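You operate a simulated robot arm through the tools that you are given. There is no shell and no other tool. Be economical: measure what you need, move in short steps, check, and stop when the job is done.

You run a simulated two-armed robot. Do the job below in one go: nothing can be reset, and whatever is moved stays where it is left.

JOB
Pick up the brown prop block with one hand, pass it to the other hand and put it on the wiring bench shelf. Set down upright: brown prop block.

Only the result counts: the job must be done as asked and must still hold three seconds after the hand-in. Knocking over, shifting, dropping, spilling or breaking anything else fails it.

ROBOT AND FRAMES
Two 7-joint arms with two-finger grippers on one trunk, on a base that drives. Base frame: it is fixed to the floor where the robot stands at the start and does not move with it; the origin is under the middle of the robot, x ahead of it, y to its left, z up. Units: mm, degrees, N and s.
The left shoulder is at the start at [78, 151, 888], the right one opposite. With the tool pointing down near the work surface each hand reaches from about 100 to 740 mm from the robot's upright axis, wherever it stands, measured 20 degrees to its own side. Places, roughly: wiring bench shelf [-1900, -100, 200]. Payload 2.54 kg a hand.
The tool frame of a hand sits at the grasp point between the pads (the TCP): z along the fingers, y along the line on which they close. The tips reach 30 mm beyond it. Largest opening 116 mm; the body of the gripper starts 95 mm behind the TCP.
Orientation is told as [roll, pitch, yaw] about the base's x, y, z axes, in that order, counted from this pose: with the fingers straight down and closing along the base's y, the tool's x points along the base's -x, its y along +y and its z along -z.

CONTROLS
- The arms move only by the tool drive_tool. It takes "left_increments", "right_increments" or both (then of equal length, played together; a hand with none holds still); each is a list of rows, each an object of numbers (a shift or turn left out is 0, a gripper value left out holds the last): "x", "y", "z": the shift along the base's x, y, z in units of 100 mm (1.0 is 100 mm); "rx", "ry", "rz": the turn, a rotation vector about the base's x, y, z in units of 60 degrees (1.0 is 60 degrees); "hand": the opening in per cent of the stroke, from 0 (shut) to 100 (fully open). In form: [{"x": .., "y": .., "z": .., "rx": .., "ry": .., "rz": .., "hand": ..}, ...]. A call has 1 to 12 rows; each row is the pose to reach, as a shift and turn from the pose commanded when the call began. A call with a number of a shift or a turn outside -1 to 1 is refused whole. Rows are played at 5 a second. More than 50 mm and 8.6 degrees between two rows, or a gripper value outside its range, and nothing of the call is played. Where a pose cannot be reached the arm comes as near as it can. A force on the tool above 40 N (or 10 N above the force at the start of the call, whichever is more), or a blocked arm, ends the call early, and 0.2 s more pass. Each finger travels about 72 mm/s and halts on what it meets, pressing with about 27 N; the grip force reading is that of the motor and also rises with nothing between the fingers. The clock runs only during rows and for 0.2 s after the last one: add rows that repeat a pose to give the fingers time. It gives the time, the measured TCP pose, the force on the tool (base axes), the opening and the grip force at its end, in the units of the frame above (readings bear some noise), with the torque about the TCP (base axes, N m) and any sound that the robot's microphone picked up.
- Cameras (640 x 400 px; columns grow to the right, rows downward): "scene" is now at [145, 9.7, 989.6]; the picture's right is [0.11, -0.99, 0.00], its down [-0.72, -0.08, -0.68] and it looks along [0.68, 0.08, -0.73] (base axes); focal length 285 px, centre (320, 200). "left" rides on the left gripper at [69, 15, -122] in its tool frame; the picture's right is [-0.21, 0.98, 0.00], its down [-0.83, -0.18, -0.53] and it looks along [-0.52, -0.11, 0.85] (tool axes); focal length 251 px, centre (320, 200). "right" rides on the right gripper at [69, -15, -122] in its tool frame; the picture's right is [0.21, 0.98, 0.00], its down [-0.83, 0.18, -0.53] and it looks along [-0.52, 0.11, 0.85] (tool axes); focal length 251 px, centre (320, 200). There is no depth. A picture from a camera that has moved, and an enlarged one, comes with that camera's place and axes in the base frame and with its lens.
- snapshot(camera): a new picture of that camera. It takes no simulated time.
- slide_trunk(by): slides the trunk up (or, below 0, down) by that many mm; the arms and the scene camera ride with it, the base frame stays. It gives what a move gives, with no picture.
- roll_base(legs): drives the robot by 1 to 6 legs, each [ahead, left, turn to the left] in mm, mm and degrees, along the robot's own axes; the way and the turn of a leg run together, so that a leg with both is an arc; at most 1500 mm and 180 degrees a leg. The arms and the cameras ride along, it lands a little off, and it stops where it bumps. It gives what a move gives.
- turn_head(pan, tilt): turns the head with the scene camera to pan (to the left, within 80 degrees either way) and tilt (down, from -29 to 69), counted from straight ahead of the robot. It gives what a move gives.
- close_up(camera, box): a new picture of the part [left, top, right, bottom] of that camera's present view, enlarged. It takes no simulated time.
- close_job(): hands the job in; it is judged then, once.

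Work in short steps. Places have to be worked out from the pictures, the camera data and where the tool is seen: move nearer, look again, correct. Check each grasp and each placing, and mend what went wrong. You have 120 turns and 92 pictures in all, those below and enlarged ones among them. Open the grippers and draw the arms clear of the work before you hand the job in, unless the task says otherwise; then end with one line.

The tools are called after ">>>" as a command line: name --argument value ..., lists and objects as JSON in quotes. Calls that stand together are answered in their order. drive_tool: Moves the arms, as the interface text tells. Its arguments: {"type":"object","properties":{"left_increments":{"type":"array"},"right_increments":{"type":"array"}},"required":[]} The other tools are called the same way: slide_trunk (by) slides the trunk up or down; roll_base (legs) drives the base; turn_head (pan, tilt) turns the head that bears the scene camera; snapshot (camera) takes a picture; close_up (camera, box) takes an enlarged picture of a part of a camera's view; close_job () hands the job in.

At the start:

```text
time: 0.0
left_ee_pos: [517.1, 385.7, 583.6]
left_tool_rot: [0.0, -0.1, -0.1]
left_contact_force: [-0.3, -0.7, 0.4]
left_torque: [0.0, -0.02, 0.0]
left_width: 116.0
left_grasp_force: 0.2
right_ee_pos: [536.7, -144.9, 545.3]
right_tool_rot: [-0.1, 0.1, -0.1]
right_contact_force: [-0.2, -0.2, -0.9]
right_torque: [-0.01, 0.02, 0.0]
right_width: 116.0
right_grasp_force: 0.0
trunk travel left (down, up): [-125.0, 164.0]
robot x, y, heading: [1.5, -0.2, -0.4]
head pan, tilt: [6.3, 46.8]
```

scene: 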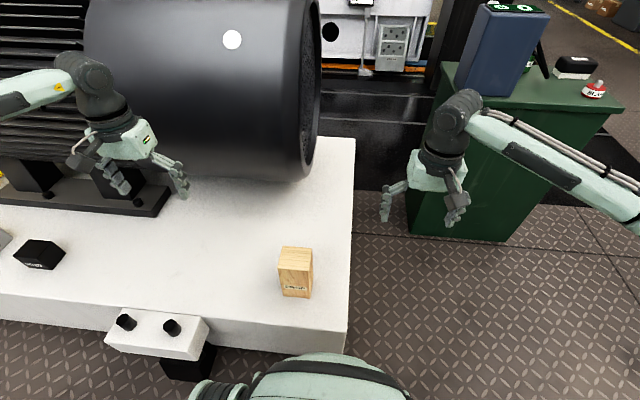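
right: 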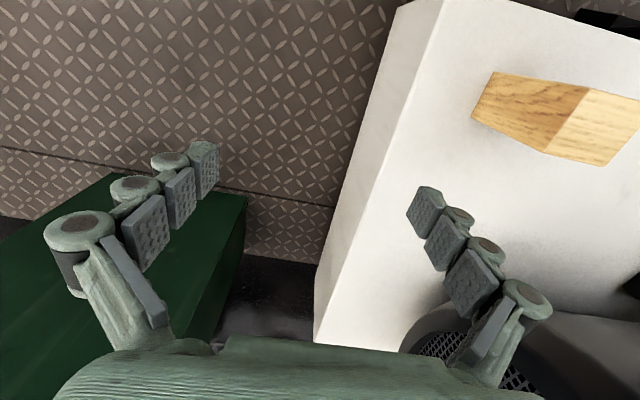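
left: 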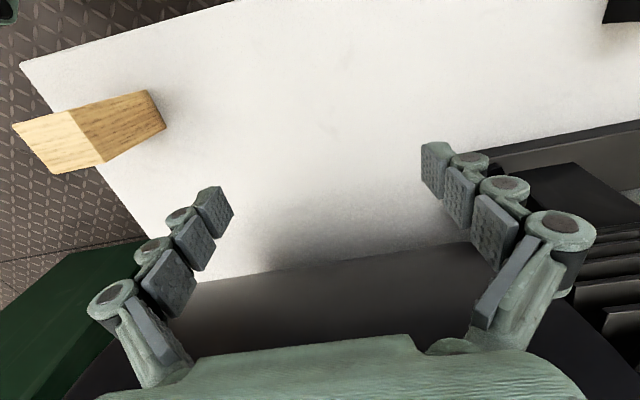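

The block stands on the white plinth, seen in all three cameras. I take enlarged pictures to triangulate it.

>>> close_up --camera "scene" --box '[250, 225, 350, 315]'

>>> close_up --camera "right" --box '[440, 40, 640, 190]'

>>> close_up --camera "left" --box '[0, 60, 200, 200]'

```text
4.44 times, centred on (300, 270) of scene
camera zoom: at [145.0, 9.7, 989.6], right [0.11, -0.99, 0.0], down [-0.72, -0.08, -0.68], along [0.68, 0.08, -0.73], focal length 1268 px, centre (409, -111)
```

zoom: 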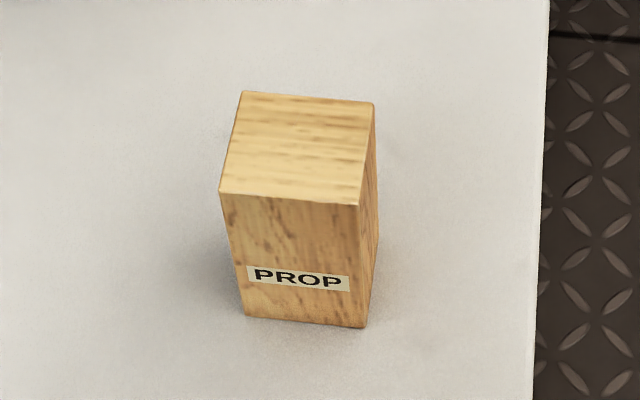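

```text
2.67 times, centred on (540, 115) of right
camera zoom: at [465.9, -160.5, 666.7], right [-0.21, 0.98, 0.0], down [0.83, 0.18, 0.53], along [0.52, 0.11, -0.85], focal length 670 px, centre (-267, 427)
```

zoom: 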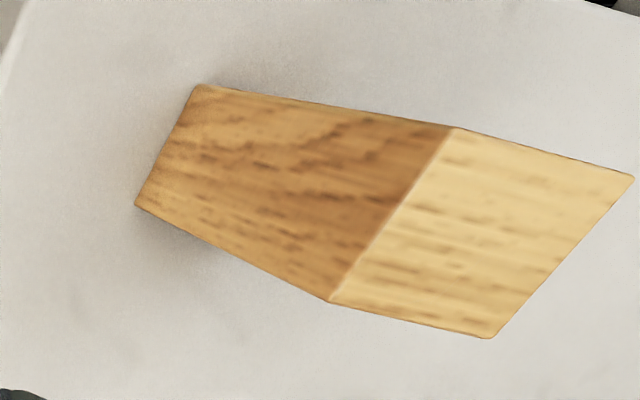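

```text
2.86 times, centred on (100, 130) of left
camera zoom: at [447.1, 400.2, 705.8], right [0.21, 0.98, 0.0], down [0.83, -0.18, 0.53], along [0.52, -0.11, -0.85], focal length 718 px, centre (949, 400)
```

zoom: 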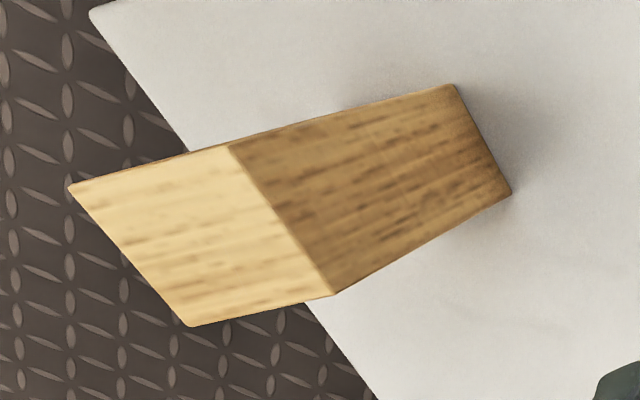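

Triangulation: block x 450–510, y 71–140, top z≈434, bottom z≈297, aligned with the axes. I bring the right hand over it, moving high.

>>> drive_tool --right_increments '[{"y": 0.4, "x": -0.1}, {"y": 0.8, "x": -0.2}, {"y": 1.0, "x": -0.3}]'

>>> drive_tool --right_increments '[{"y": 0.4, "x": -0.1}, {"y": 0.8, "x": -0.2}, {"y": 1.0, "x": -0.26}, {"y": 1.0, "x": -0.26}]'

```text
time: 0.8
left_ee_pos: [516.0, 385.7, 583.1]
left_tool_rot: [-0.1, 0.0, 0.0]
left_contact_force: [-0.7, 0.5, 0.3]
left_torque: [-0.04, 0.04, 0.02]
left_width: 115.8
left_grasp_force: 0.0
right_ee_pos: [506.2, -45.2, 544.0]
right_tool_rot: [0.0, 0.1, -0.1]
right_contact_force: [-0.1, -0.5, -0.1]
right_torque: [0.01, 0.01, 0.0]
right_width: 116.1
right_grasp_force: 0.0
trunk travel left (down, up): [-125.0, 164.0]
robot x, y, heading: [-1.2, -0.5, -0.1]
head pan, tilt: [6.3, 46.8]
```

```text
time: 1.8
left_ee_pos: [515.8, 386.1, 583.0]
left_tool_rot: [0.0, 0.0, 0.0]
left_contact_force: [0.0, -0.2, 0.2]
left_torque: [-0.03, 0.0, 0.0]
left_width: 116.0
left_grasp_force: 0.1
right_ee_pos: [477.4, 53.4, 544.1]
right_tool_rot: [0.0, 0.0, 0.0]
right_contact_force: [0.2, 0.0, -0.2]
right_torque: [-0.01, 0.0, 0.01]
right_width: 116.0
right_grasp_force: 0.0
trunk travel left (down, up): [-125.0, 164.0]
robot x, y, heading: [-4.0, -1.9, 0.2]
head pan, tilt: [6.3, 46.8]
```

Now at (477, 53). I go the last 52 mm in y and look with the wrist camera.

>>> drive_tool --right_increments '[{"y": 0.3}, {"y": 0.52, "x": 0.03}, {"y": 0.52, "x": 0.03}]'

>>> snapshot --camera "right"

>>> snapshot --camera "scene"

```text
time: 2.6
left_ee_pos: [514.6, 386.0, 583.3]
left_tool_rot: [-0.1, -0.1, 0.0]
left_contact_force: [-0.2, -0.7, 0.4]
left_torque: [0.03, -0.01, 0.02]
left_width: 116.1
left_grasp_force: 0.1
right_ee_pos: [482.6, 107.0, 544.5]
right_tool_rot: [0.0, -0.1, 0.0]
right_contact_force: [0.2, 0.6, -0.6]
right_torque: [0.01, 0.0, 0.0]
right_width: 116.1
right_grasp_force: 0.0
trunk travel left (down, up): [-125.0, 164.0]
robot x, y, heading: [-3.6, -3.3, -0.0]
head pan, tilt: [6.3, 46.8]
```

```text
85 pictures are left
camera right: at [411.9, 90.4, 666.6], right [-0.21, 0.98, 0.0], down [0.83, 0.18, 0.53], along [0.52, 0.11, -0.85], focal length 251 px, centre (320, 200)
```

right: 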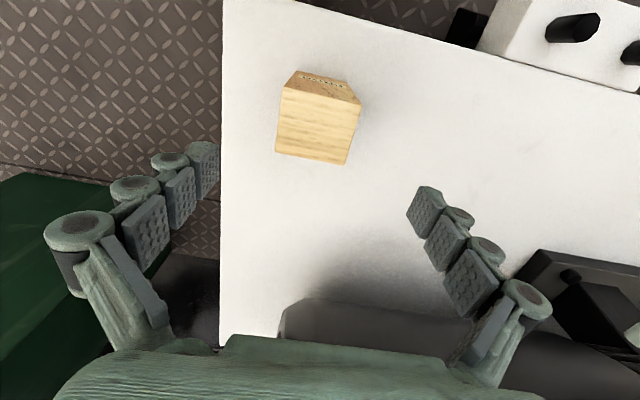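

```text
84 pictures are left
camera scene: at [144.9, 9.7, 989.6], right [0.11, -0.99, 0.0], down [-0.72, -0.08, -0.68], along [0.68, 0.08, -0.73], focal length 285 px, centre (320, 200)
```

scene: 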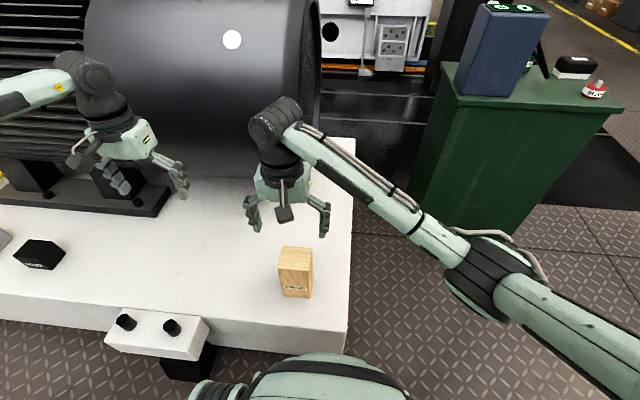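

The wrist view puts the block's centre at about (479, 103). I shift by −3/−3 mm and descend 130 mm around its top.

>>> drive_tool --right_increments '[{"x": -0.03, "y": -0.03, "z": -0.4}, {"x": -0.03, "y": -0.03, "z": -0.75}, {"x": -0.03, "y": -0.03, "z": -1.0}, {"x": -0.03, "y": -0.03, "z": -1.0}]'

>>> drive_tool --right_increments '[{"z": -0.2}, {"z": -0.31}, {"z": -0.31}]'

>>> snapshot --camera "right"

>>> close_up --camera "scene" --box '[220, 180, 380, 310]'

```text
time: 3.6
left_ee_pos: [516.2, 385.3, 583.3]
left_tool_rot: [0.0, 0.0, 0.0]
left_contact_force: [0.3, 0.3, -0.4]
left_torque: [-0.03, 0.02, 0.02]
left_width: 116.0
left_grasp_force: 0.1
right_ee_pos: [480.0, 102.3, 444.0]
right_tool_rot: [-0.1, 0.0, 0.1]
right_contact_force: [1.0, -0.2, -0.2]
right_torque: [0.01, -0.04, 0.0]
right_width: 116.2
right_grasp_force: 0.1
trunk travel left (down, up): [-125.0, 164.0]
robot x, y, heading: [-1.8, -3.1, 0.1]
head pan, tilt: [6.3, 46.8]
```

```text
time: 4.4
left_ee_pos: [516.6, 385.7, 581.7]
left_tool_rot: [0.0, -0.1, 0.0]
left_contact_force: [-0.3, 0.8, -0.6]
left_torque: [-0.03, 0.01, -0.04]
left_width: 116.0
left_grasp_force: 0.0
right_ee_pos: [480.0, 103.4, 413.9]
right_tool_rot: [0.0, 0.1, 0.0]
right_contact_force: [0.1, 0.0, -0.5]
right_torque: [0.07, 0.02, -0.02]
right_width: 115.9
right_grasp_force: 0.1
trunk travel left (down, up): [-125.0, 164.0]
robot x, y, heading: [-2.1, -2.2, 0.1]
head pan, tilt: [6.3, 46.8]
```

```text
83 pictures are left
camera right: at [409.6, 87.8, 536.1], right [-0.21, 0.98, 0.0], down [0.83, 0.18, 0.53], along [0.52, 0.12, -0.85], focal length 251 px, centre (320, 200)
```

right: 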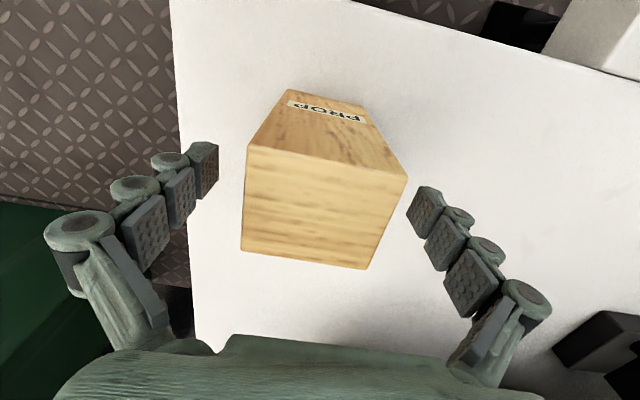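

```text
3.08 times, centred on (300, 245) of scene
camera zoom: at [145.0, 9.7, 989.6], right [0.11, -0.99, 0.0], down [-0.72, -0.08, -0.68], along [0.68, 0.08, -0.73], focal length 878 px, centre (382, 62)
```

zoom: 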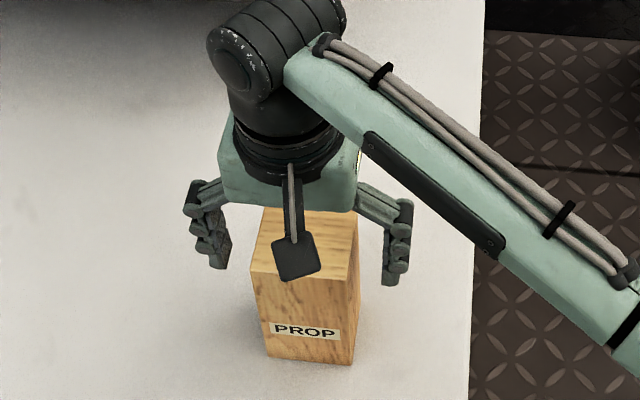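

Checked: block is centred (≈481, 104) between the fingers. Closing.

>>> drive_tool --right_increments '[{"hand": 0}, {"hand": 0}, {"hand": 0}, {"hand": 0}, {"hand": 0}, {"hand": 0}]'

```text
time: 5.8
left_ee_pos: [515.5, 385.3, 583.5]
left_tool_rot: [0.0, 0.0, 0.0]
left_contact_force: [0.2, 0.0, 0.6]
left_torque: [0.02, -0.01, 0.03]
left_width: 115.8
left_grasp_force: 0.0
right_ee_pos: [479.5, 103.0, 414.6]
right_tool_rot: [-0.1, 0.0, 0.0]
right_contact_force: [1.1, -0.6, 1.6]
right_torque: [-0.32, -0.03, 0.0]
right_width: 69.4
right_grasp_force: 27.2
trunk travel left (down, up): [-125.0, 164.0]
robot x, y, heading: [-1.6, -0.3, 0.1]
head pan, tilt: [6.3, 46.8]
```

The grip holds at 69.4 mm with 27 N. I lift 100 mm.

>>> drive_tool --right_increments '[{"z": 0.1}, {"z": 0.3}, {"z": 0.6}, {"z": 0.9}, {"z": 1.0}, {"z": 1.0}]'

>>> snapshot --camera "scene"

>>> snapshot --camera "right"

```text
time: 7.2
left_ee_pos: [516.7, 386.6, 583.4]
left_tool_rot: [0.1, 0.0, 0.0]
left_contact_force: [0.4, 0.5, -0.3]
left_torque: [0.04, 0.0, -0.04]
left_width: 116.0
left_grasp_force: 0.1
right_ee_pos: [479.6, 105.1, 512.6]
right_tool_rot: [0.1, 0.0, 0.0]
right_contact_force: [-0.4, 1.1, -3.8]
right_torque: [-0.01, 0.02, -0.04]
right_width: 69.0
right_grasp_force: 26.9
trunk travel left (down, up): [-125.0, 164.0]
robot x, y, heading: [1.1, 2.2, 0.3]
head pan, tilt: [6.3, 46.8]
```

```text
81 pictures are left
camera scene: at [145.1, 9.7, 989.6], right [0.11, -0.99, 0.0], down [-0.72, -0.08, -0.68], along [0.68, 0.08, -0.73], focal length 285 px, centre (320, 200)
```

scene: 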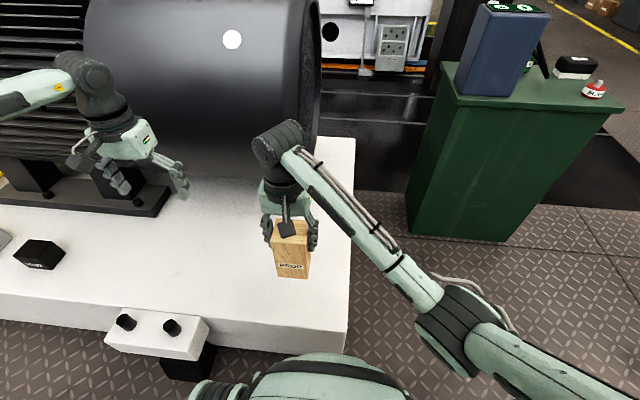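

```text
80 pictures are left
camera right: at [409.5, 89.1, 634.8], right [-0.22, 0.98, 0.0], down [0.83, 0.18, 0.53], along [0.52, 0.11, -0.85], focal length 251 px, centre (320, 200)
```

right: 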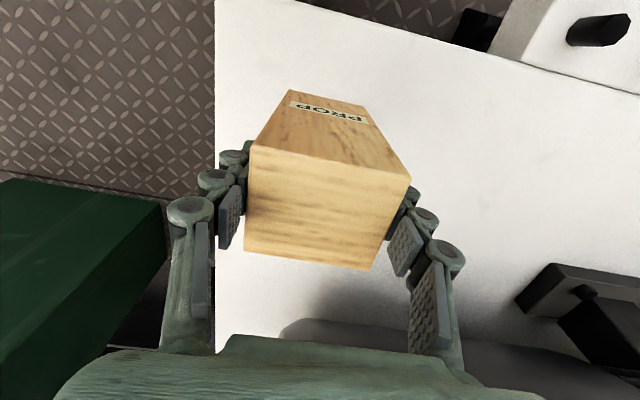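

Block lifted and holds (≈4 N). I look left and right before backing off.

>>> roll_base --legs '[[-450, 0, 0]]'

>>> turn_head --pan -80 --tilt 20

>>> snapshot --camera "scene"

>>> turn_head --pan 80 --tilt 20

>>> snapshot --camera "scene"

```text
time: 9.9
left_ee_pos: [62.2, 388.6, 583.1]
left_tool_rot: [0.1, 0.0, 0.5]
left_contact_force: [0.5, 0.3, -0.9]
left_torque: [0.0, -0.03, -0.01]
left_width: 115.8
left_grasp_force: 0.0
right_ee_pos: [28.7, 106.1, 511.6]
right_tool_rot: [0.0, -0.1, 0.4]
right_contact_force: [0.1, 0.6, -2.7]
right_torque: [0.03, 0.02, 0.02]
right_width: 69.6
right_grasp_force: 27.2
trunk travel left (down, up): [-125.0, 164.0]
robot x, y, heading: [-446.7, -2.5, 0.4]
head pan, tilt: [6.3, 46.8]
```

```text
time: 11.5
left_ee_pos: [63.7, 387.0, 582.9]
left_tool_rot: [0.0, 0.0, 0.4]
left_contact_force: [-0.7, 0.6, -0.5]
left_torque: [0.04, -0.01, 0.0]
left_width: 116.3
left_grasp_force: 0.1
right_ee_pos: [28.7, 105.9, 512.6]
right_tool_rot: [0.1, 0.1, 0.5]
right_contact_force: [-0.6, 1.0, -3.8]
right_torque: [0.01, 0.01, 0.0]
right_width: 69.2
right_grasp_force: 27.6
trunk travel left (down, up): [-125.0, 164.0]
robot x, y, heading: [-451.2, 2.4, 0.2]
head pan, tilt: [-80.0, 20.0]
```

```text
79 pictures are left
camera scene: at [-367.8, -91.6, 1030.8], right [-0.98, -0.18, 0.0], down [-0.06, 0.34, -0.94], along [0.17, -0.92, -0.34], focal length 285 px, centre (320, 200)
```

scene: 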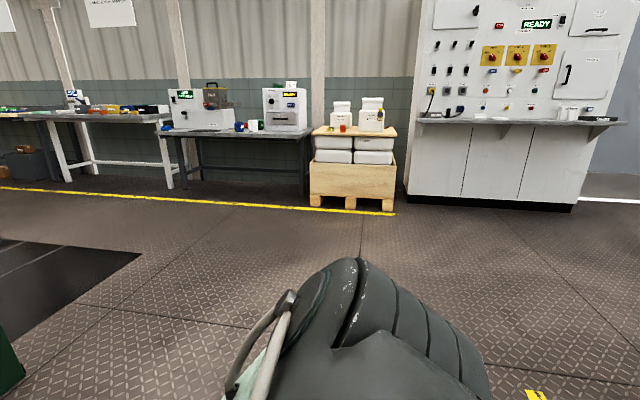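

```text
time: 14.0
left_ee_pos: [63.2, 386.7, 582.7]
left_tool_rot: [0.0, -0.1, 0.3]
left_contact_force: [0.0, -0.3, -0.2]
left_torque: [0.01, 0.0, 0.0]
left_width: 115.9
left_grasp_force: 0.0
right_ee_pos: [27.6, 105.4, 511.6]
right_tool_rot: [0.0, 0.0, 0.4]
right_contact_force: [0.0, -0.4, -2.9]
right_torque: [0.0, -0.05, 0.03]
right_width: 69.6
right_grasp_force: 27.2
trunk travel left (down, up): [-125.0, 164.0]
robot x, y, heading: [-451.8, -1.9, 0.6]
head pan, tilt: [80.0, 20.0]
```

```text
78 pictures are left
camera scene: at [-368.9, 91.8, 1030.8], right [0.99, -0.17, 0.0], down [-0.06, -0.34, -0.94], along [0.16, 0.93, -0.34], focal length 285 px, centre (320, 200)
```

scene: 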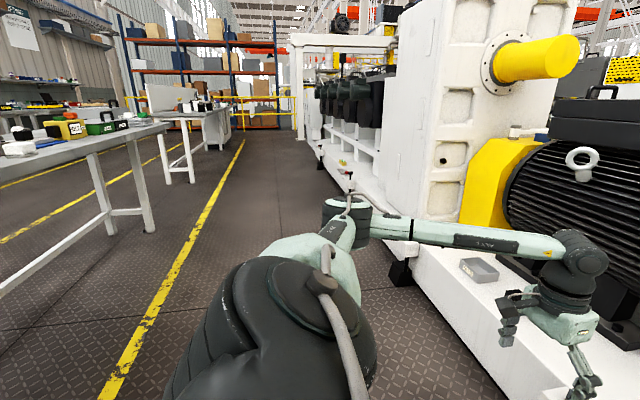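

Enough room to turn clockwise here. I turn 100° right and look at the shelf with the head.

>>> roll_base --legs '[[0, 0, -110]]'

>>> turn_head --pan -70 --tilt 20

>>> snapshot --camera "scene"

```text
time: 19.1
left_ee_pos: [-253.8, -614.8, 583.0]
left_tool_rot: [0.0, -0.1, -109.0]
left_contact_force: [0.3, 0.4, 1.0]
left_torque: [-0.01, -0.01, 0.01]
left_width: 116.0
left_grasp_force: 0.0
right_ee_pos: [-508.5, -488.9, 512.3]
right_tool_rot: [0.0, -0.1, -108.9]
right_contact_force: [-0.3, -0.3, -3.6]
right_torque: [0.05, -0.03, -0.03]
right_width: 69.4
right_grasp_force: 27.4
trunk travel left (down, up): [-125.0, 164.0]
robot x, y, heading: [-451.9, -0.7, -109.0]
head pan, tilt: [80.0, 20.0]
```

```text
time: 21.4
left_ee_pos: [-254.7, -614.4, 582.9]
left_tool_rot: [0.0, -0.1, -108.9]
left_contact_force: [0.0, 0.2, 0.2]
left_torque: [-0.01, 0.02, -0.01]
left_width: 115.9
left_grasp_force: 0.0
right_ee_pos: [-508.7, -488.8, 511.4]
right_tool_rot: [0.1, 0.0, -109.0]
right_contact_force: [-0.4, 0.4, -3.4]
right_torque: [-0.03, 0.0, 0.0]
right_width: 69.3
right_grasp_force: 27.5
trunk travel left (down, up): [-125.0, 164.0]
robot x, y, heading: [-452.1, -1.9, -108.6]
head pan, tilt: [-70.0, 20.0]
```

```text
77 pictures are left
camera scene: at [-568.0, -66.7, 1030.8], right [-0.02, 1.0, 0.0], down [0.34, 0.01, -0.94], along [-0.94, -0.02, -0.34], focal length 285 px, centre (320, 200)
```

scene: 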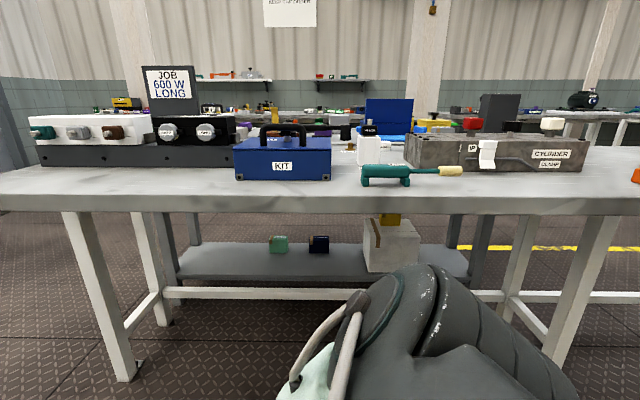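

The shelf is under the wiring bench tabletop, so the placing hand must come in near horizontal. I enlarge to learn its geometry.

>>> close_up --camera "scene" --box '[50, 180, 350, 390]'

>>> close_up --camera "scene" --box '[340, 180, 640, 390]'

```text
1.90 times, centred on (200, 285) of scene
camera zoom: at [-568.0, -66.7, 1030.8], right [-0.02, 1.0, 0.0], down [0.34, 0.01, -0.94], along [-0.94, -0.02, -0.34], focal length 544 px, centre (549, 38)
```

zoom: 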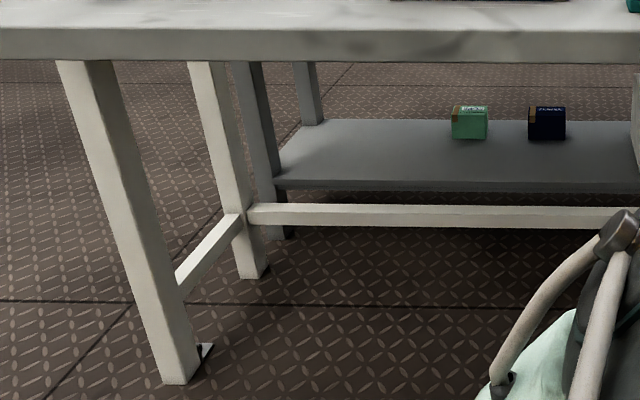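

```text
1.90 times, centred on (490, 285) of scene
camera zoom: at [-568.0, -66.7, 1030.8], right [-0.02, 1.0, 0.0], down [0.34, 0.01, -0.94], along [-0.94, -0.02, -0.34], focal length 544 px, centre (-4, 38)
```

zoom: 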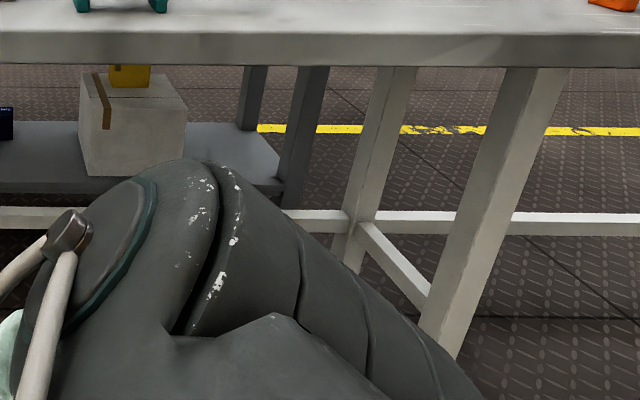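

There are two benches back to back. The shelf (z≈200, x −1720…−2100) belongs to the grey rear bench and looks better reached from its far side, so I drive around the −y end, looking as I go.

>>> roll_base --legs '[[0, 0, 19], [1300, 0, 0]]'

>>> snapshot --camera "scene"

```text
time: 29.0
left_ee_pos: [-77.9, -1814.9, 583.1]
left_tool_rot: [0.0, 0.0, -90.7]
left_contact_force: [0.7, 0.6, 0.9]
left_torque: [-0.02, -0.01, -0.01]
left_width: 115.9
left_grasp_force: 0.1
right_ee_pos: [-358.8, -1774.6, 512.0]
right_tool_rot: [0.1, 0.0, -90.7]
right_contact_force: [0.2, -0.5, -2.5]
right_torque: [0.02, 0.01, 0.0]
right_width: 69.2
right_grasp_force: 26.9
trunk travel left (down, up): [-125.0, 164.0]
robot x, y, heading: [-455.1, -1289.7, -90.7]
head pan, tilt: [-70.0, 20.0]
```

```text
74 pictures are left
camera scene: at [-548.1, -1391.2, 1030.8], right [-0.33, 0.94, 0.0], down [0.32, 0.11, -0.94], along [-0.89, -0.31, -0.34], focal length 285 px, centre (320, 200)
```

scene: 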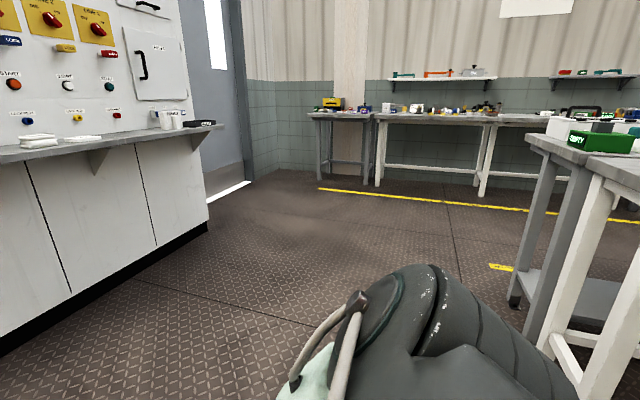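

The far aisle is wide (x ≈ −2200 to −3700). I drive around: ahead 500, turn right, ahead toward x≈−3000.

>>> roll_base --legs '[[500, 0, 0], [0, 0, -89.3], [1300, 0, 0]]'

>>> snapshot --camera "scene"

```text
time: 42.0
left_ee_pos: [-2292.1, -2166.3, 582.6]
left_tool_rot: [0.0, 0.0, 179.9]
left_contact_force: [0.4, -0.6, -0.6]
left_torque: [0.01, 0.01, -0.02]
left_width: 116.0
left_grasp_force: 0.0
right_ee_pos: [-2256.0, -1883.7, 510.9]
right_tool_rot: [0.0, 0.0, 180.0]
right_contact_force: [0.8, 0.1, -3.0]
right_torque: [-0.04, -0.04, -0.02]
right_width: 69.1
right_grasp_force: 27.4
trunk travel left (down, up): [-125.0, 164.0]
robot x, y, heading: [-1775.6, -1782.0, 179.8]
head pan, tilt: [-70.0, 20.0]
```

```text
73 pictures are left
camera scene: at [-1878.8, -1692.2, 1030.8], right [0.94, 0.34, 0.0], down [0.12, -0.32, -0.94], along [-0.32, 0.88, -0.34], focal length 285 px, centre (320, 200)
```

scene: 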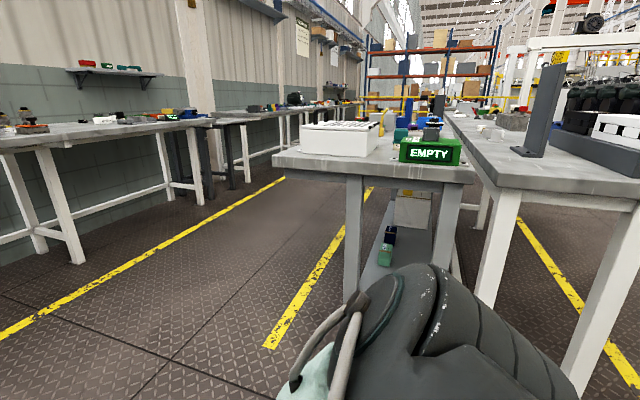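

Clear view: the aisle between the grey bench and the wall benches is about 1500 mm wide. I continue to x≈−3000, turn right, go along the aisle.

>>> roll_base --legs '[[1225, 0, 0], [0, 0, -90], [900, 0, 0]]'

>>> snapshot --camera "scene"

```text
time: 49.8
left_ee_pos: [-3607.3, -1954.3, 588.4]
left_tool_rot: [1.1, 0.3, 158.1]
left_contact_force: [0.1, 0.5, -0.1]
left_torque: [0.03, -0.02, -0.01]
left_width: 116.1
left_grasp_force: 0.0
right_ee_pos: [-3475.2, -1692.2, 515.1]
right_tool_rot: [0.0, -0.4, 157.8]
right_contact_force: [0.0, -0.2, -3.5]
right_torque: [0.01, 0.02, -0.03]
right_width: 69.5
right_grasp_force: 27.2
trunk travel left (down, up): [-125.0, 164.0]
robot x, y, heading: [-2997.7, -1779.7, 157.9]
head pan, tilt: [-70.0, 20.0]
stopped in leg 2: the robot was blocked; the commanded pose is now the measured one
```

```text
72 pictures are left
camera scene: at [-3049.8, -1657.6, 1031.4], right [1.0, -0.04, -0.01], down [-0.02, -0.34, -0.94], along [0.03, 0.94, -0.34], focal length 285 px, centre (320, 200)
```

scene: 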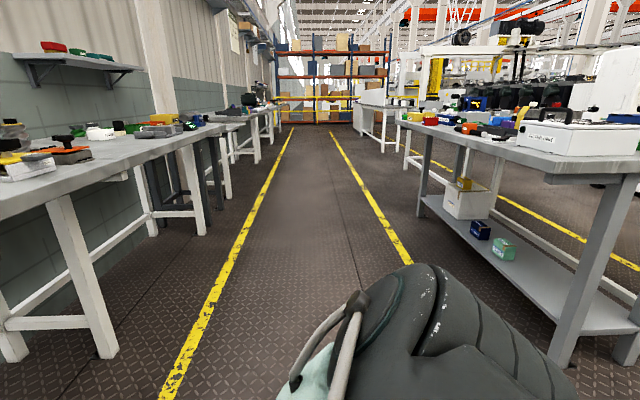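

Blocked while turning; I look toward the left arm to see what it met.

>>> turn_head --pan 20 --tilt 30

>>> snapshot --camera "scene"

>>> turn_head --pan -45 --tilt 30

>>> snapshot --camera "scene"

```text
time: 51.5
left_ee_pos: [-3607.3, -1952.8, 589.1]
left_tool_rot: [1.3, 0.3, 157.9]
left_contact_force: [0.1, -0.5, -0.1]
left_torque: [-0.01, -0.01, 0.0]
left_width: 116.0
left_grasp_force: 0.1
right_ee_pos: [-3474.9, -1691.8, 517.1]
right_tool_rot: [0.1, -0.6, 157.6]
right_contact_force: [-0.2, -0.6, -3.6]
right_torque: [0.0, 0.01, -0.01]
right_width: 69.6
right_grasp_force: 27.2
trunk travel left (down, up): [-125.0, 164.0]
robot x, y, heading: [-2993.8, -1775.0, 157.8]
head pan, tilt: [20.0, 30.0]
```

```text
71 pictures are left
camera scene: at [-3142.8, -1747.6, 1016.5], right [0.04, 1.0, 0.0], down [0.49, -0.02, -0.87], along [-0.87, 0.04, -0.49], focal length 285 px, centre (320, 200)
```

scene: 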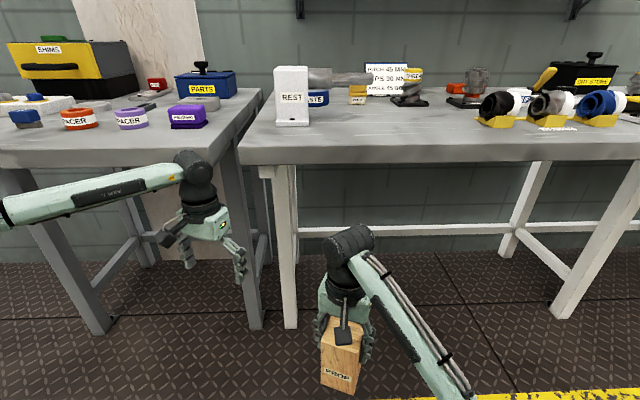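

```text
time: 52.8
left_ee_pos: [-3607.4, -1954.5, 586.3]
left_tool_rot: [1.2, 0.2, 157.8]
left_contact_force: [0.3, -0.6, -0.2]
left_torque: [0.02, -0.01, 0.0]
left_width: 115.8
left_grasp_force: 0.0
right_ee_pos: [-3474.8, -1690.3, 516.6]
right_tool_rot: [0.1, -0.6, 157.8]
right_contact_force: [-0.1, -0.4, -2.7]
right_torque: [0.01, -0.01, -0.02]
right_width: 69.3
right_grasp_force: 26.1
trunk travel left (down, up): [-125.0, 164.0]
robot x, y, heading: [-2997.5, -1776.3, 157.6]
head pan, tilt: [-45.0, 30.0]
```

```text
70 pictures are left
camera scene: at [-3087.5, -1667.8, 1016.0], right [0.92, 0.39, -0.01], down [0.18, -0.46, -0.87], along [-0.34, 0.8, -0.5], focal length 285 px, centre (320, 200)
```

scene: 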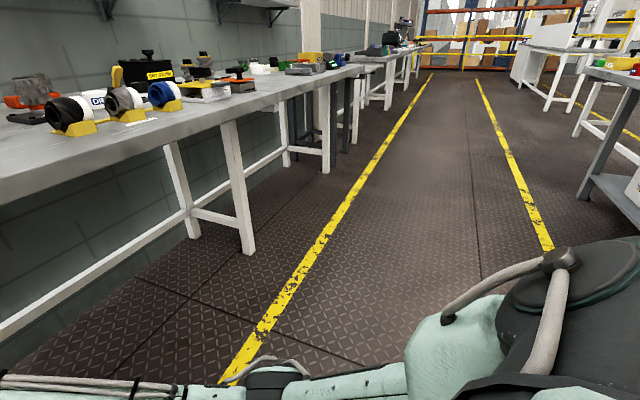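

The left wrist met the wall-bench edge; nothing seems to have moved. I reverse the turn and back off 450 mm.

>>> roll_base --legs '[[0, 0, 22], [-450, 0, 0]]'

>>> turn_head --pan 0 --tilt 30

>>> snapshot --camera "scene"

```text
time: 53.5
left_ee_pos: [-3607.6, -1952.5, 586.7]
left_tool_rot: [1.1, 0.1, 157.8]
left_contact_force: [0.9, -0.8, 0.0]
left_torque: [-0.01, 0.02, 0.03]
left_width: 115.8
left_grasp_force: 0.0
right_ee_pos: [-3475.3, -1691.8, 513.2]
right_tool_rot: [-0.1, -0.2, 157.8]
right_contact_force: [1.2, 0.9, -3.6]
right_torque: [0.01, 0.01, 0.02]
right_width: 69.4
right_grasp_force: 27.6
trunk travel left (down, up): [-125.0, 164.0]
robot x, y, heading: [-2988.9, -1775.0, 157.7]
head pan, tilt: [-45.0, 30.0]
stopped in leg 1: the robot was blocked; the commanded pose is now the measured one
```

```text
time: 54.6
left_ee_pos: [-3606.5, -1952.2, 586.6]
left_tool_rot: [1.1, 0.3, 157.8]
left_contact_force: [-0.7, 0.1, -0.2]
left_torque: [0.0, 0.01, 0.01]
left_width: 116.3
left_grasp_force: 0.0
right_ee_pos: [-3475.9, -1690.8, 513.5]
right_tool_rot: [0.0, -0.3, 157.7]
right_contact_force: [0.5, -0.9, -3.8]
right_torque: [-0.01, 0.0, 0.0]
right_width: 69.3
right_grasp_force: 27.3
trunk travel left (down, up): [-125.0, 164.0]
robot x, y, heading: [-2994.5, -1775.9, 157.6]
head pan, tilt: [0.0, 30.0]
```

```text
69 pictures are left
camera scene: at [-3138.8, -1716.3, 1015.7], right [0.38, 0.93, 0.0], down [0.46, -0.19, -0.87], along [-0.8, 0.33, -0.5], focal length 285 px, centre (320, 200)
```

scene: 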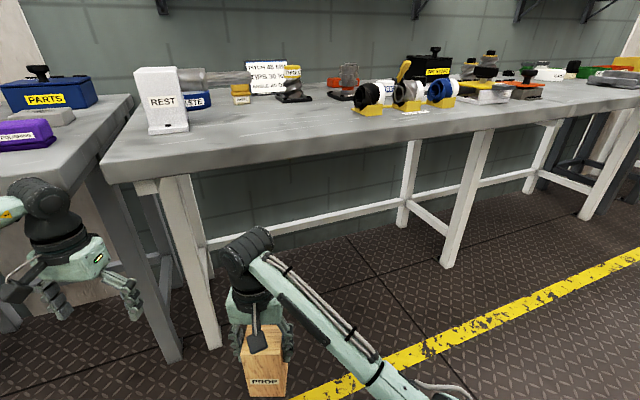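

Turning is wedged; backing straight off along the present heading should free the left wrist from the edge.

>>> roll_base --legs '[[-150, 0, 0]]'

>>> turn_head --pan 20 --tilt 30

>>> snapshot --camera "scene"

```text
time: 56.0
left_ee_pos: [-3472.8, -2009.5, 582.8]
left_tool_rot: [0.9, 0.6, 158.0]
left_contact_force: [-1.0, 0.7, 0.0]
left_torque: [0.01, -0.02, 0.01]
left_width: 116.3
left_grasp_force: 0.0
right_ee_pos: [-3339.1, -1747.6, 510.7]
right_tool_rot: [-0.1, 0.1, 157.9]
right_contact_force: [0.2, 0.6, -2.9]
right_torque: [0.0, 0.0, 0.0]
right_width: 69.5
right_grasp_force: 26.9
trunk travel left (down, up): [-125.0, 164.0]
robot x, y, heading: [-2856.3, -1832.9, 157.8]
head pan, tilt: [0.0, 30.0]
```

```text
time: 56.8
left_ee_pos: [-3472.7, -2009.3, 583.2]
left_tool_rot: [0.9, 0.6, 158.0]
left_contact_force: [0.1, 0.4, 0.3]
left_torque: [-0.01, 0.01, 0.02]
left_width: 116.0
left_grasp_force: 0.0
right_ee_pos: [-3340.9, -1747.5, 511.3]
right_tool_rot: [-0.1, 0.0, 157.9]
right_contact_force: [1.2, 0.2, -2.9]
right_torque: [0.01, -0.03, -0.02]
right_width: 69.6
right_grasp_force: 27.5
trunk travel left (down, up): [-125.0, 164.0]
robot x, y, heading: [-2857.9, -1834.7, 157.9]
head pan, tilt: [20.0, 30.0]
```

```text
68 pictures are left
camera scene: at [-3013.4, -1802.7, 1014.7], right [0.04, 1.0, 0.0], down [0.5, -0.02, -0.87], along [-0.87, 0.03, -0.5], focal length 285 px, centre (320, 200)
```

scene: 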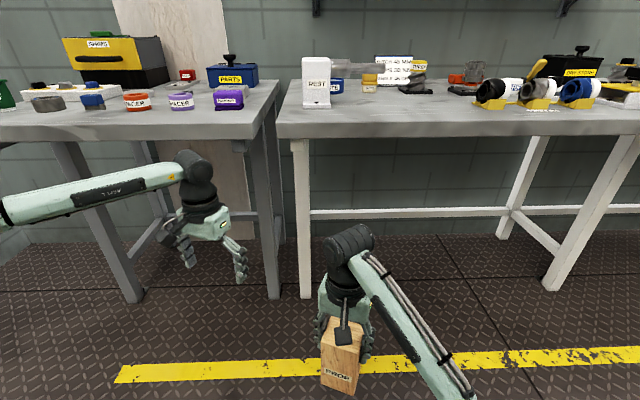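

Free again; items look undisturbed. I move to x≈−2450 (clear at this y), turn there to heading 0, then I will strafe along the aisle.

>>> roll_base --legs '[[-377, -153, 0], [0, 0, -158]]'

>>> turn_head --pan 40 --tilt 20

>>> snapshot --camera "scene"

```text
time: 66.1
left_ee_pos: [-1927.2, -1453.6, 583.9]
left_tool_rot: [1.0, 0.6, -1.2]
left_contact_force: [-0.6, -1.0, -0.6]
left_torque: [-0.02, 0.05, -0.01]
left_width: 115.7
left_grasp_force: 0.0
right_ee_pos: [-1958.0, -1744.1, 510.9]
right_tool_rot: [-0.1, 0.0, -1.4]
right_contact_force: [-0.5, -0.6, -3.0]
right_torque: [0.01, 0.02, 0.04]
right_width: 69.6
right_grasp_force: 27.1
trunk travel left (down, up): [-125.0, 164.0]
robot x, y, heading: [-2436.6, -1837.2, -1.2]
head pan, tilt: [20.0, 30.0]
```

```text
time: 66.9
left_ee_pos: [-1926.5, -1454.2, 582.9]
left_tool_rot: [0.9, 0.6, -1.2]
left_contact_force: [1.1, 0.9, 0.0]
left_torque: [0.0, 0.0, -0.02]
left_width: 115.8
left_grasp_force: 0.1
right_ee_pos: [-1957.2, -1743.8, 511.6]
right_tool_rot: [-0.1, 0.0, -1.3]
right_contact_force: [0.8, 0.2, -2.3]
right_torque: [0.0, 0.01, 0.01]
right_width: 69.3
right_grasp_force: 26.9
trunk travel left (down, up): [-125.0, 164.0]
robot x, y, heading: [-2439.1, -1837.8, -1.4]
head pan, tilt: [40.0, 20.0]
```

```text
67 pictures are left
camera scene: at [-2300.2, -1780.0, 1030.7], right [0.62, -0.78, 0.0], down [-0.27, -0.21, -0.94], along [0.73, 0.59, -0.34], focal length 285 px, centre (320, 200)
```

scene: 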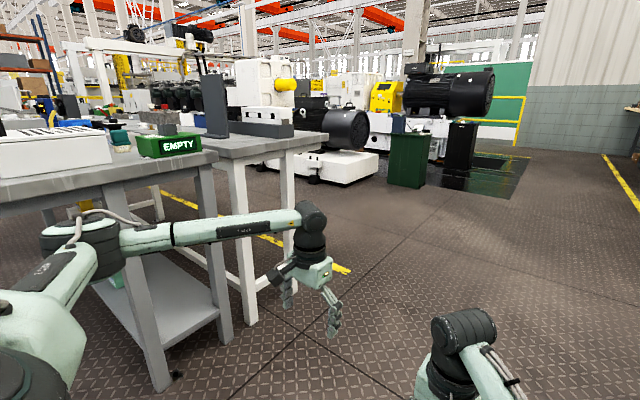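

Heading is ≈0. I back to x≈−2950 and strafe left 1200 mm, then look right-ahead at the shelf.

>>> roll_base --legs '[[0, 0, 1.3], [-510, 0, 0], [0, 1200, 0]]'

>>> turn_head --pan 20 --tilt 25

>>> snapshot --camera "scene"

```text
time: 81.7
left_ee_pos: [-2478.9, -230.1, 583.7]
left_tool_rot: [1.0, 0.5, 1.3]
left_contact_force: [0.6, -0.7, 0.7]
left_torque: [-0.01, 0.01, 0.0]
left_width: 116.0
left_grasp_force: 0.1
right_ee_pos: [-2496.6, -522.7, 510.8]
right_tool_rot: [-0.2, 0.1, 1.3]
right_contact_force: [-0.4, 0.2, -2.8]
right_torque: [-0.03, 0.0, -0.02]
right_width: 69.2
right_grasp_force: 27.3
trunk travel left (down, up): [-125.0, 164.0]
robot x, y, heading: [-2973.4, -637.8, 1.1]
head pan, tilt: [40.0, 20.0]
```

```text
time: 82.5
left_ee_pos: [-2479.3, -230.8, 583.2]
left_tool_rot: [1.0, 0.6, 1.4]
left_contact_force: [-0.8, -0.5, -0.5]
left_torque: [-0.02, -0.03, 0.02]
left_width: 116.1
left_grasp_force: 0.1
right_ee_pos: [-2496.2, -522.7, 510.9]
right_tool_rot: [-0.2, 0.1, 1.3]
right_contact_force: [0.4, 0.1, -2.8]
right_torque: [0.0, 0.01, -0.01]
right_width: 69.3
right_grasp_force: 26.7
trunk travel left (down, up): [-125.0, 164.0]
robot x, y, heading: [-2974.1, -636.5, 1.3]
head pan, tilt: [20.0, 25.0]
```

```text
66 pictures are left
camera scene: at [-2821.7, -600.1, 1022.7], right [0.36, -0.93, 0.0], down [-0.39, -0.15, -0.91], along [0.84, 0.33, -0.42], focal length 285 px, centre (320, 200)
```

scene: 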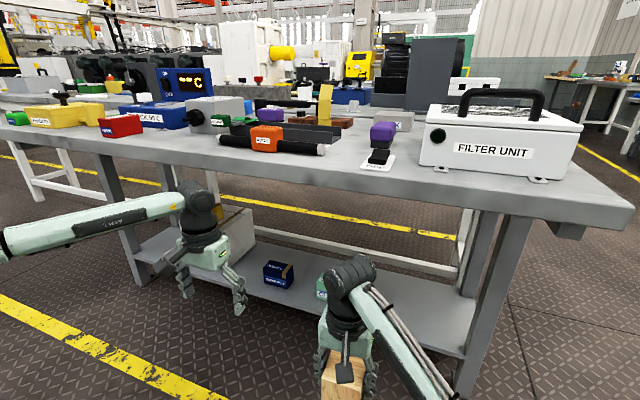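

Well seen: shelf near edge x≈−2105, tabletop edge x≈−2085 (underside ≈690), free shelf area around y −400…−750. I prepare the handover here: right hand turns the block −45° about z, left hand pitches its fingers forward.

>>> drive_tool --right_increments '[{"rz": -0.125}, {"rz": -0.25}, {"rz": -0.375}, {"rz": -0.5}, {"rz": -0.625}, {"rz": -0.75}, {"rz": -0.75}]' --left_increments '[{"ry": -0.139}, {"ry": -0.278}, {"ry": -0.417}, {"ry": -0.556}, {"ry": -0.695}, {"ry": -0.833}, {"ry": -0.833}]'

>>> turn_head --pan 15 --tilt 45

>>> snapshot --camera "scene"

```text
time: 84.1
left_ee_pos: [-2479.8, -227.9, 582.6]
left_tool_rot: [-0.4, -47.8, 2.0]
left_contact_force: [-0.1, -0.4, 0.1]
left_torque: [0.0, 0.01, -0.01]
left_width: 115.9
left_grasp_force: 0.0
right_ee_pos: [-2495.3, -522.4, 511.5]
right_tool_rot: [-0.2, 0.1, -43.9]
right_contact_force: [0.4, 0.2, -3.0]
right_torque: [0.02, -0.02, 0.01]
right_width: 69.6
right_grasp_force: 26.9
trunk travel left (down, up): [-125.0, 164.0]
robot x, y, heading: [-2969.6, -637.0, 1.1]
head pan, tilt: [20.0, 25.0]
```

```text
time: 85.0
left_ee_pos: [-2478.1, -228.1, 582.7]
left_tool_rot: [-0.3, -47.6, 1.9]
left_contact_force: [-0.2, -0.1, 0.1]
left_torque: [0.01, 0.03, -0.02]
left_width: 115.9
left_grasp_force: 0.1
right_ee_pos: [-2496.2, -522.8, 511.5]
right_tool_rot: [-0.1, 0.1, -43.8]
right_contact_force: [-0.6, -0.4, -3.4]
right_torque: [-0.01, -0.01, 0.01]
right_width: 69.2
right_grasp_force: 26.7
trunk travel left (down, up): [-125.0, 164.0]
robot x, y, heading: [-2974.0, -635.0, 0.9]
head pan, tilt: [15.0, 45.0]
```

```text
65 pictures are left
camera scene: at [-2829.5, -610.7, 992.2], right [0.28, -0.96, 0.0], down [-0.68, -0.2, -0.71], along [0.68, 0.2, -0.71], focal length 285 px, centre (320, 200)
```

scene: 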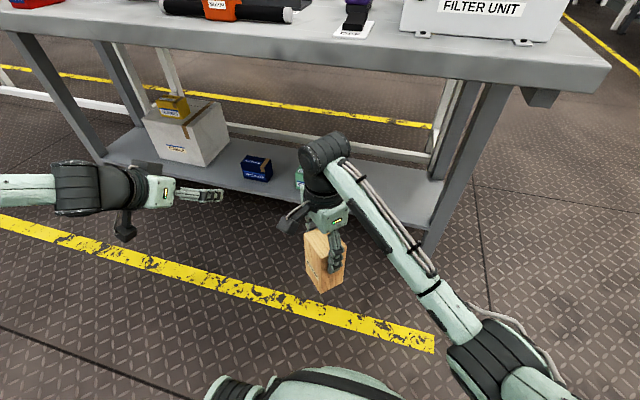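

Both as expected. Now the left hand yaws −45° while drawing back in x, staying clear of the block.

>>> drive_tool --left_increments '[{"rz": -0.125, "x": -0.13, "y": -0.1}, {"rz": -0.25, "x": -0.26, "y": -0.2}, {"rz": -0.375, "x": -0.4, "y": -0.3}, {"rz": -0.5, "x": -0.53, "y": -0.4}, {"rz": -0.625, "x": -0.67, "y": -0.5}, {"rz": -0.75, "x": -0.81, "y": -0.6}, {"rz": -0.75, "x": -0.81, "y": -0.6}]'

>>> snapshot --camera "scene"

>>> snapshot --camera "left"

```text
time: 86.5
left_ee_pos: [-2560.3, -292.5, 581.9]
left_tool_rot: [-0.6, -49.4, -43.3]
left_contact_force: [0.4, -0.9, -0.7]
left_torque: [0.02, 0.01, -0.02]
left_width: 116.0
left_grasp_force: 0.1
right_ee_pos: [-2496.3, -522.7, 511.3]
right_tool_rot: [0.0, 0.1, -43.8]
right_contact_force: [1.1, 0.4, -3.6]
right_torque: [0.02, 0.01, 0.0]
right_width: 69.5
right_grasp_force: 26.1
trunk travel left (down, up): [-125.0, 164.0]
robot x, y, heading: [-2973.2, -635.0, 1.1]
head pan, tilt: [15.0, 45.0]
```

```text
64 pictures are left
camera scene: at [-2829.5, -610.8, 992.1], right [0.28, -0.96, 0.0], down [-0.68, -0.2, -0.71], along [0.68, 0.2, -0.71], focal length 285 px, centre (320, 200)
```

scene: 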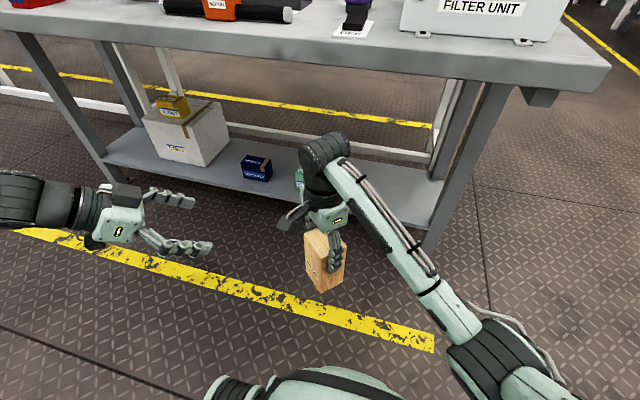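

```text
63 pictures are left
camera left: at [-2648.6, -186.4, 610.3], right [0.77, 0.61, 0.16], down [-0.03, -0.22, 0.98], along [0.63, -0.76, -0.15], focal length 251 px, centre (320, 200)
```

left: 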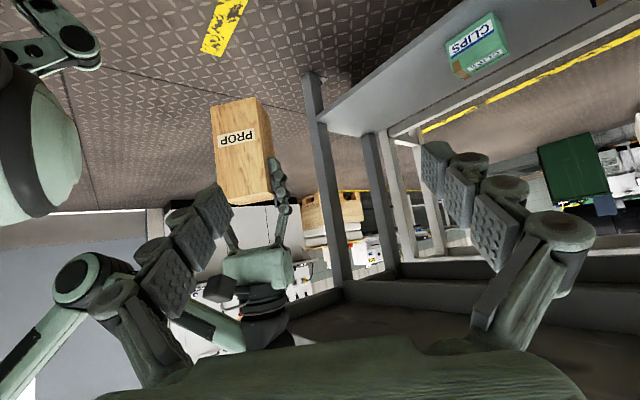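

Left is at (−2560, −292, 582). I bring it in two moves to the pre-handover point (−2560, −461, 520).

>>> drive_tool --left_increments '[{"y": -0.3, "z": -0.15}, {"y": -0.6, "z": -0.3}, {"y": -0.9, "z": -0.4}, {"y": -0.9, "z": -0.4}]'

>>> drive_tool --left_increments '[{"y": -0.3, "z": -0.1}, {"y": -0.6, "z": -0.18}, {"y": -0.78, "z": -0.22}, {"y": -0.78, "z": -0.22}]'

>>> snapshot --camera "scene"

>>> snapshot --camera "left"

```text
time: 87.5
left_ee_pos: [-2561.1, -380.2, 543.4]
left_tool_rot: [-0.4, -49.2, -43.1]
left_contact_force: [0.5, -0.8, 1.1]
left_torque: [0.01, -0.03, -0.04]
left_width: 116.1
left_grasp_force: 0.1
right_ee_pos: [-2496.7, -522.0, 510.1]
right_tool_rot: [-0.2, 0.2, -43.8]
right_contact_force: [0.3, 0.7, -3.2]
right_torque: [0.01, -0.03, 0.04]
right_width: 69.5
right_grasp_force: 26.7
trunk travel left (down, up): [-125.0, 164.0]
robot x, y, heading: [-2974.5, -637.9, 1.0]
head pan, tilt: [15.0, 45.0]
```

```text
time: 88.5
left_ee_pos: [-2559.1, -457.2, 522.3]
left_tool_rot: [-0.5, -49.3, -43.2]
left_contact_force: [0.5, 0.9, 0.7]
left_torque: [0.0, -0.04, -0.01]
left_width: 115.6
left_grasp_force: 0.1
right_ee_pos: [-2496.6, -522.4, 511.4]
right_tool_rot: [-0.1, 0.2, -43.9]
right_contact_force: [0.0, -0.3, -3.8]
right_torque: [0.01, 0.01, 0.01]
right_width: 69.6
right_grasp_force: 27.0
trunk travel left (down, up): [-125.0, 164.0]
robot x, y, heading: [-2972.2, -636.1, 1.2]
head pan, tilt: [15.0, 45.0]
```

```text
62 pictures are left
camera scene: at [-2829.5, -610.8, 992.1], right [0.28, -0.96, 0.0], down [-0.68, -0.2, -0.71], along [0.68, 0.2, -0.71], focal length 285 px, centre (320, 200)
```

scene: 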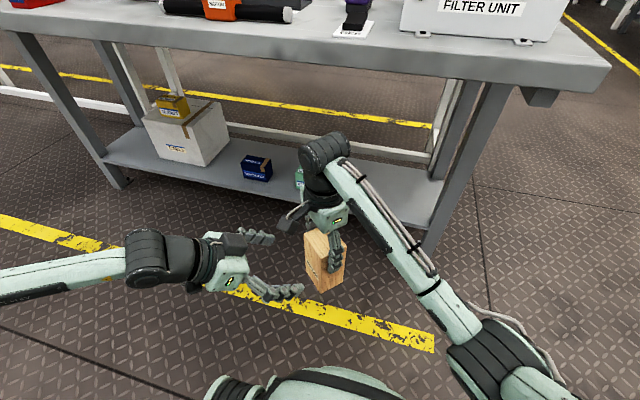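

```text
61 pictures are left
camera left: at [-2648.9, -352.3, 549.6], right [0.77, 0.61, 0.16], down [-0.02, -0.22, 0.98], along [0.63, -0.76, -0.15], focal length 251 px, centre (320, 200)
```

left: 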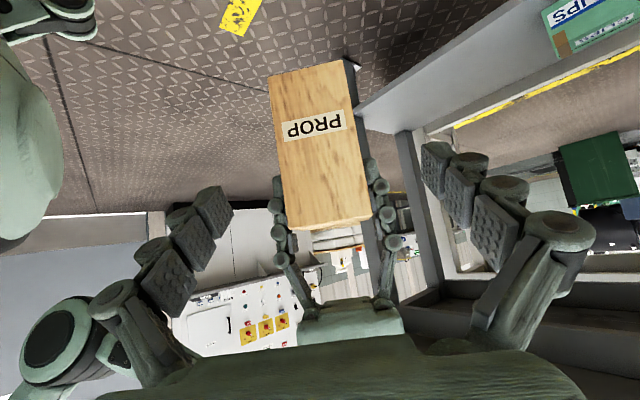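

Well lined up. I advance the left hand by (+63, −64, −81) so its pads straddle the lower part of the block.

>>> drive_tool --left_increments '[{"x": 0.16, "y": -0.16, "z": -0.2}, {"x": 0.32, "y": -0.32, "z": -0.4}, {"x": 0.48, "y": -0.48, "z": -0.61}, {"x": 0.63, "y": -0.64, "z": -0.81}, {"x": 0.63, "y": -0.64, "z": -0.81}]'

>>> close_up --camera "scene" --box '[220, 120, 420, 320]'

>>> snapshot --camera "left"

```text
time: 89.8
left_ee_pos: [-2496.1, -522.6, 442.7]
left_tool_rot: [-0.5, -49.4, -43.0]
left_contact_force: [-0.9, 0.5, 0.0]
left_torque: [0.0, 0.03, -0.01]
left_width: 115.9
left_grasp_force: 0.0
right_ee_pos: [-2495.6, -522.4, 512.2]
right_tool_rot: [-0.1, 0.1, -43.8]
right_contact_force: [-0.4, 0.7, -2.7]
right_torque: [0.04, -0.01, 0.02]
right_width: 69.2
right_grasp_force: 26.6
trunk travel left (down, up): [-125.0, 164.0]
robot x, y, heading: [-2972.3, -633.0, 1.4]
head pan, tilt: [15.0, 45.0]
```

```text
2.00 times, centred on (320, 220) of scene
camera zoom: at [-2829.5, -610.7, 992.1], right [0.28, -0.96, 0.0], down [-0.68, -0.2, -0.71], along [0.68, 0.2, -0.71], focal length 571 px, centre (320, 160)
```

zoom: 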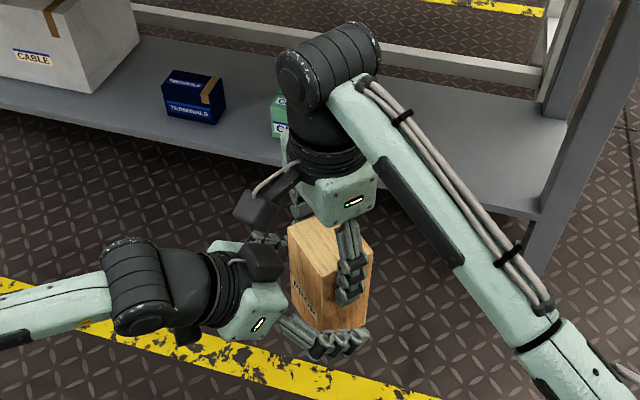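

```text
59 pictures are left
camera left: at [-2585.6, -416.8, 469.8], right [0.77, 0.61, 0.16], down [-0.02, -0.22, 0.98], along [0.63, -0.76, -0.15], focal length 251 px, centre (320, 200)
```

left: 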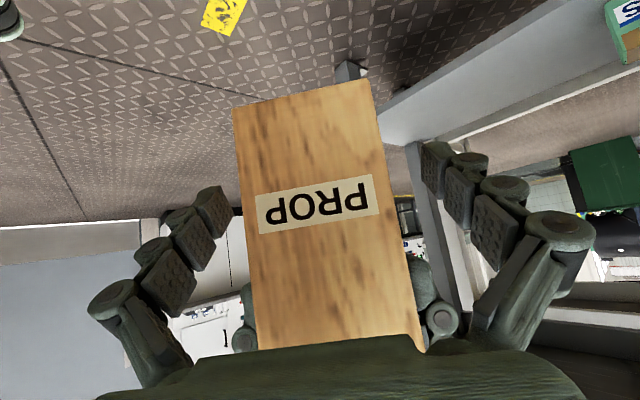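

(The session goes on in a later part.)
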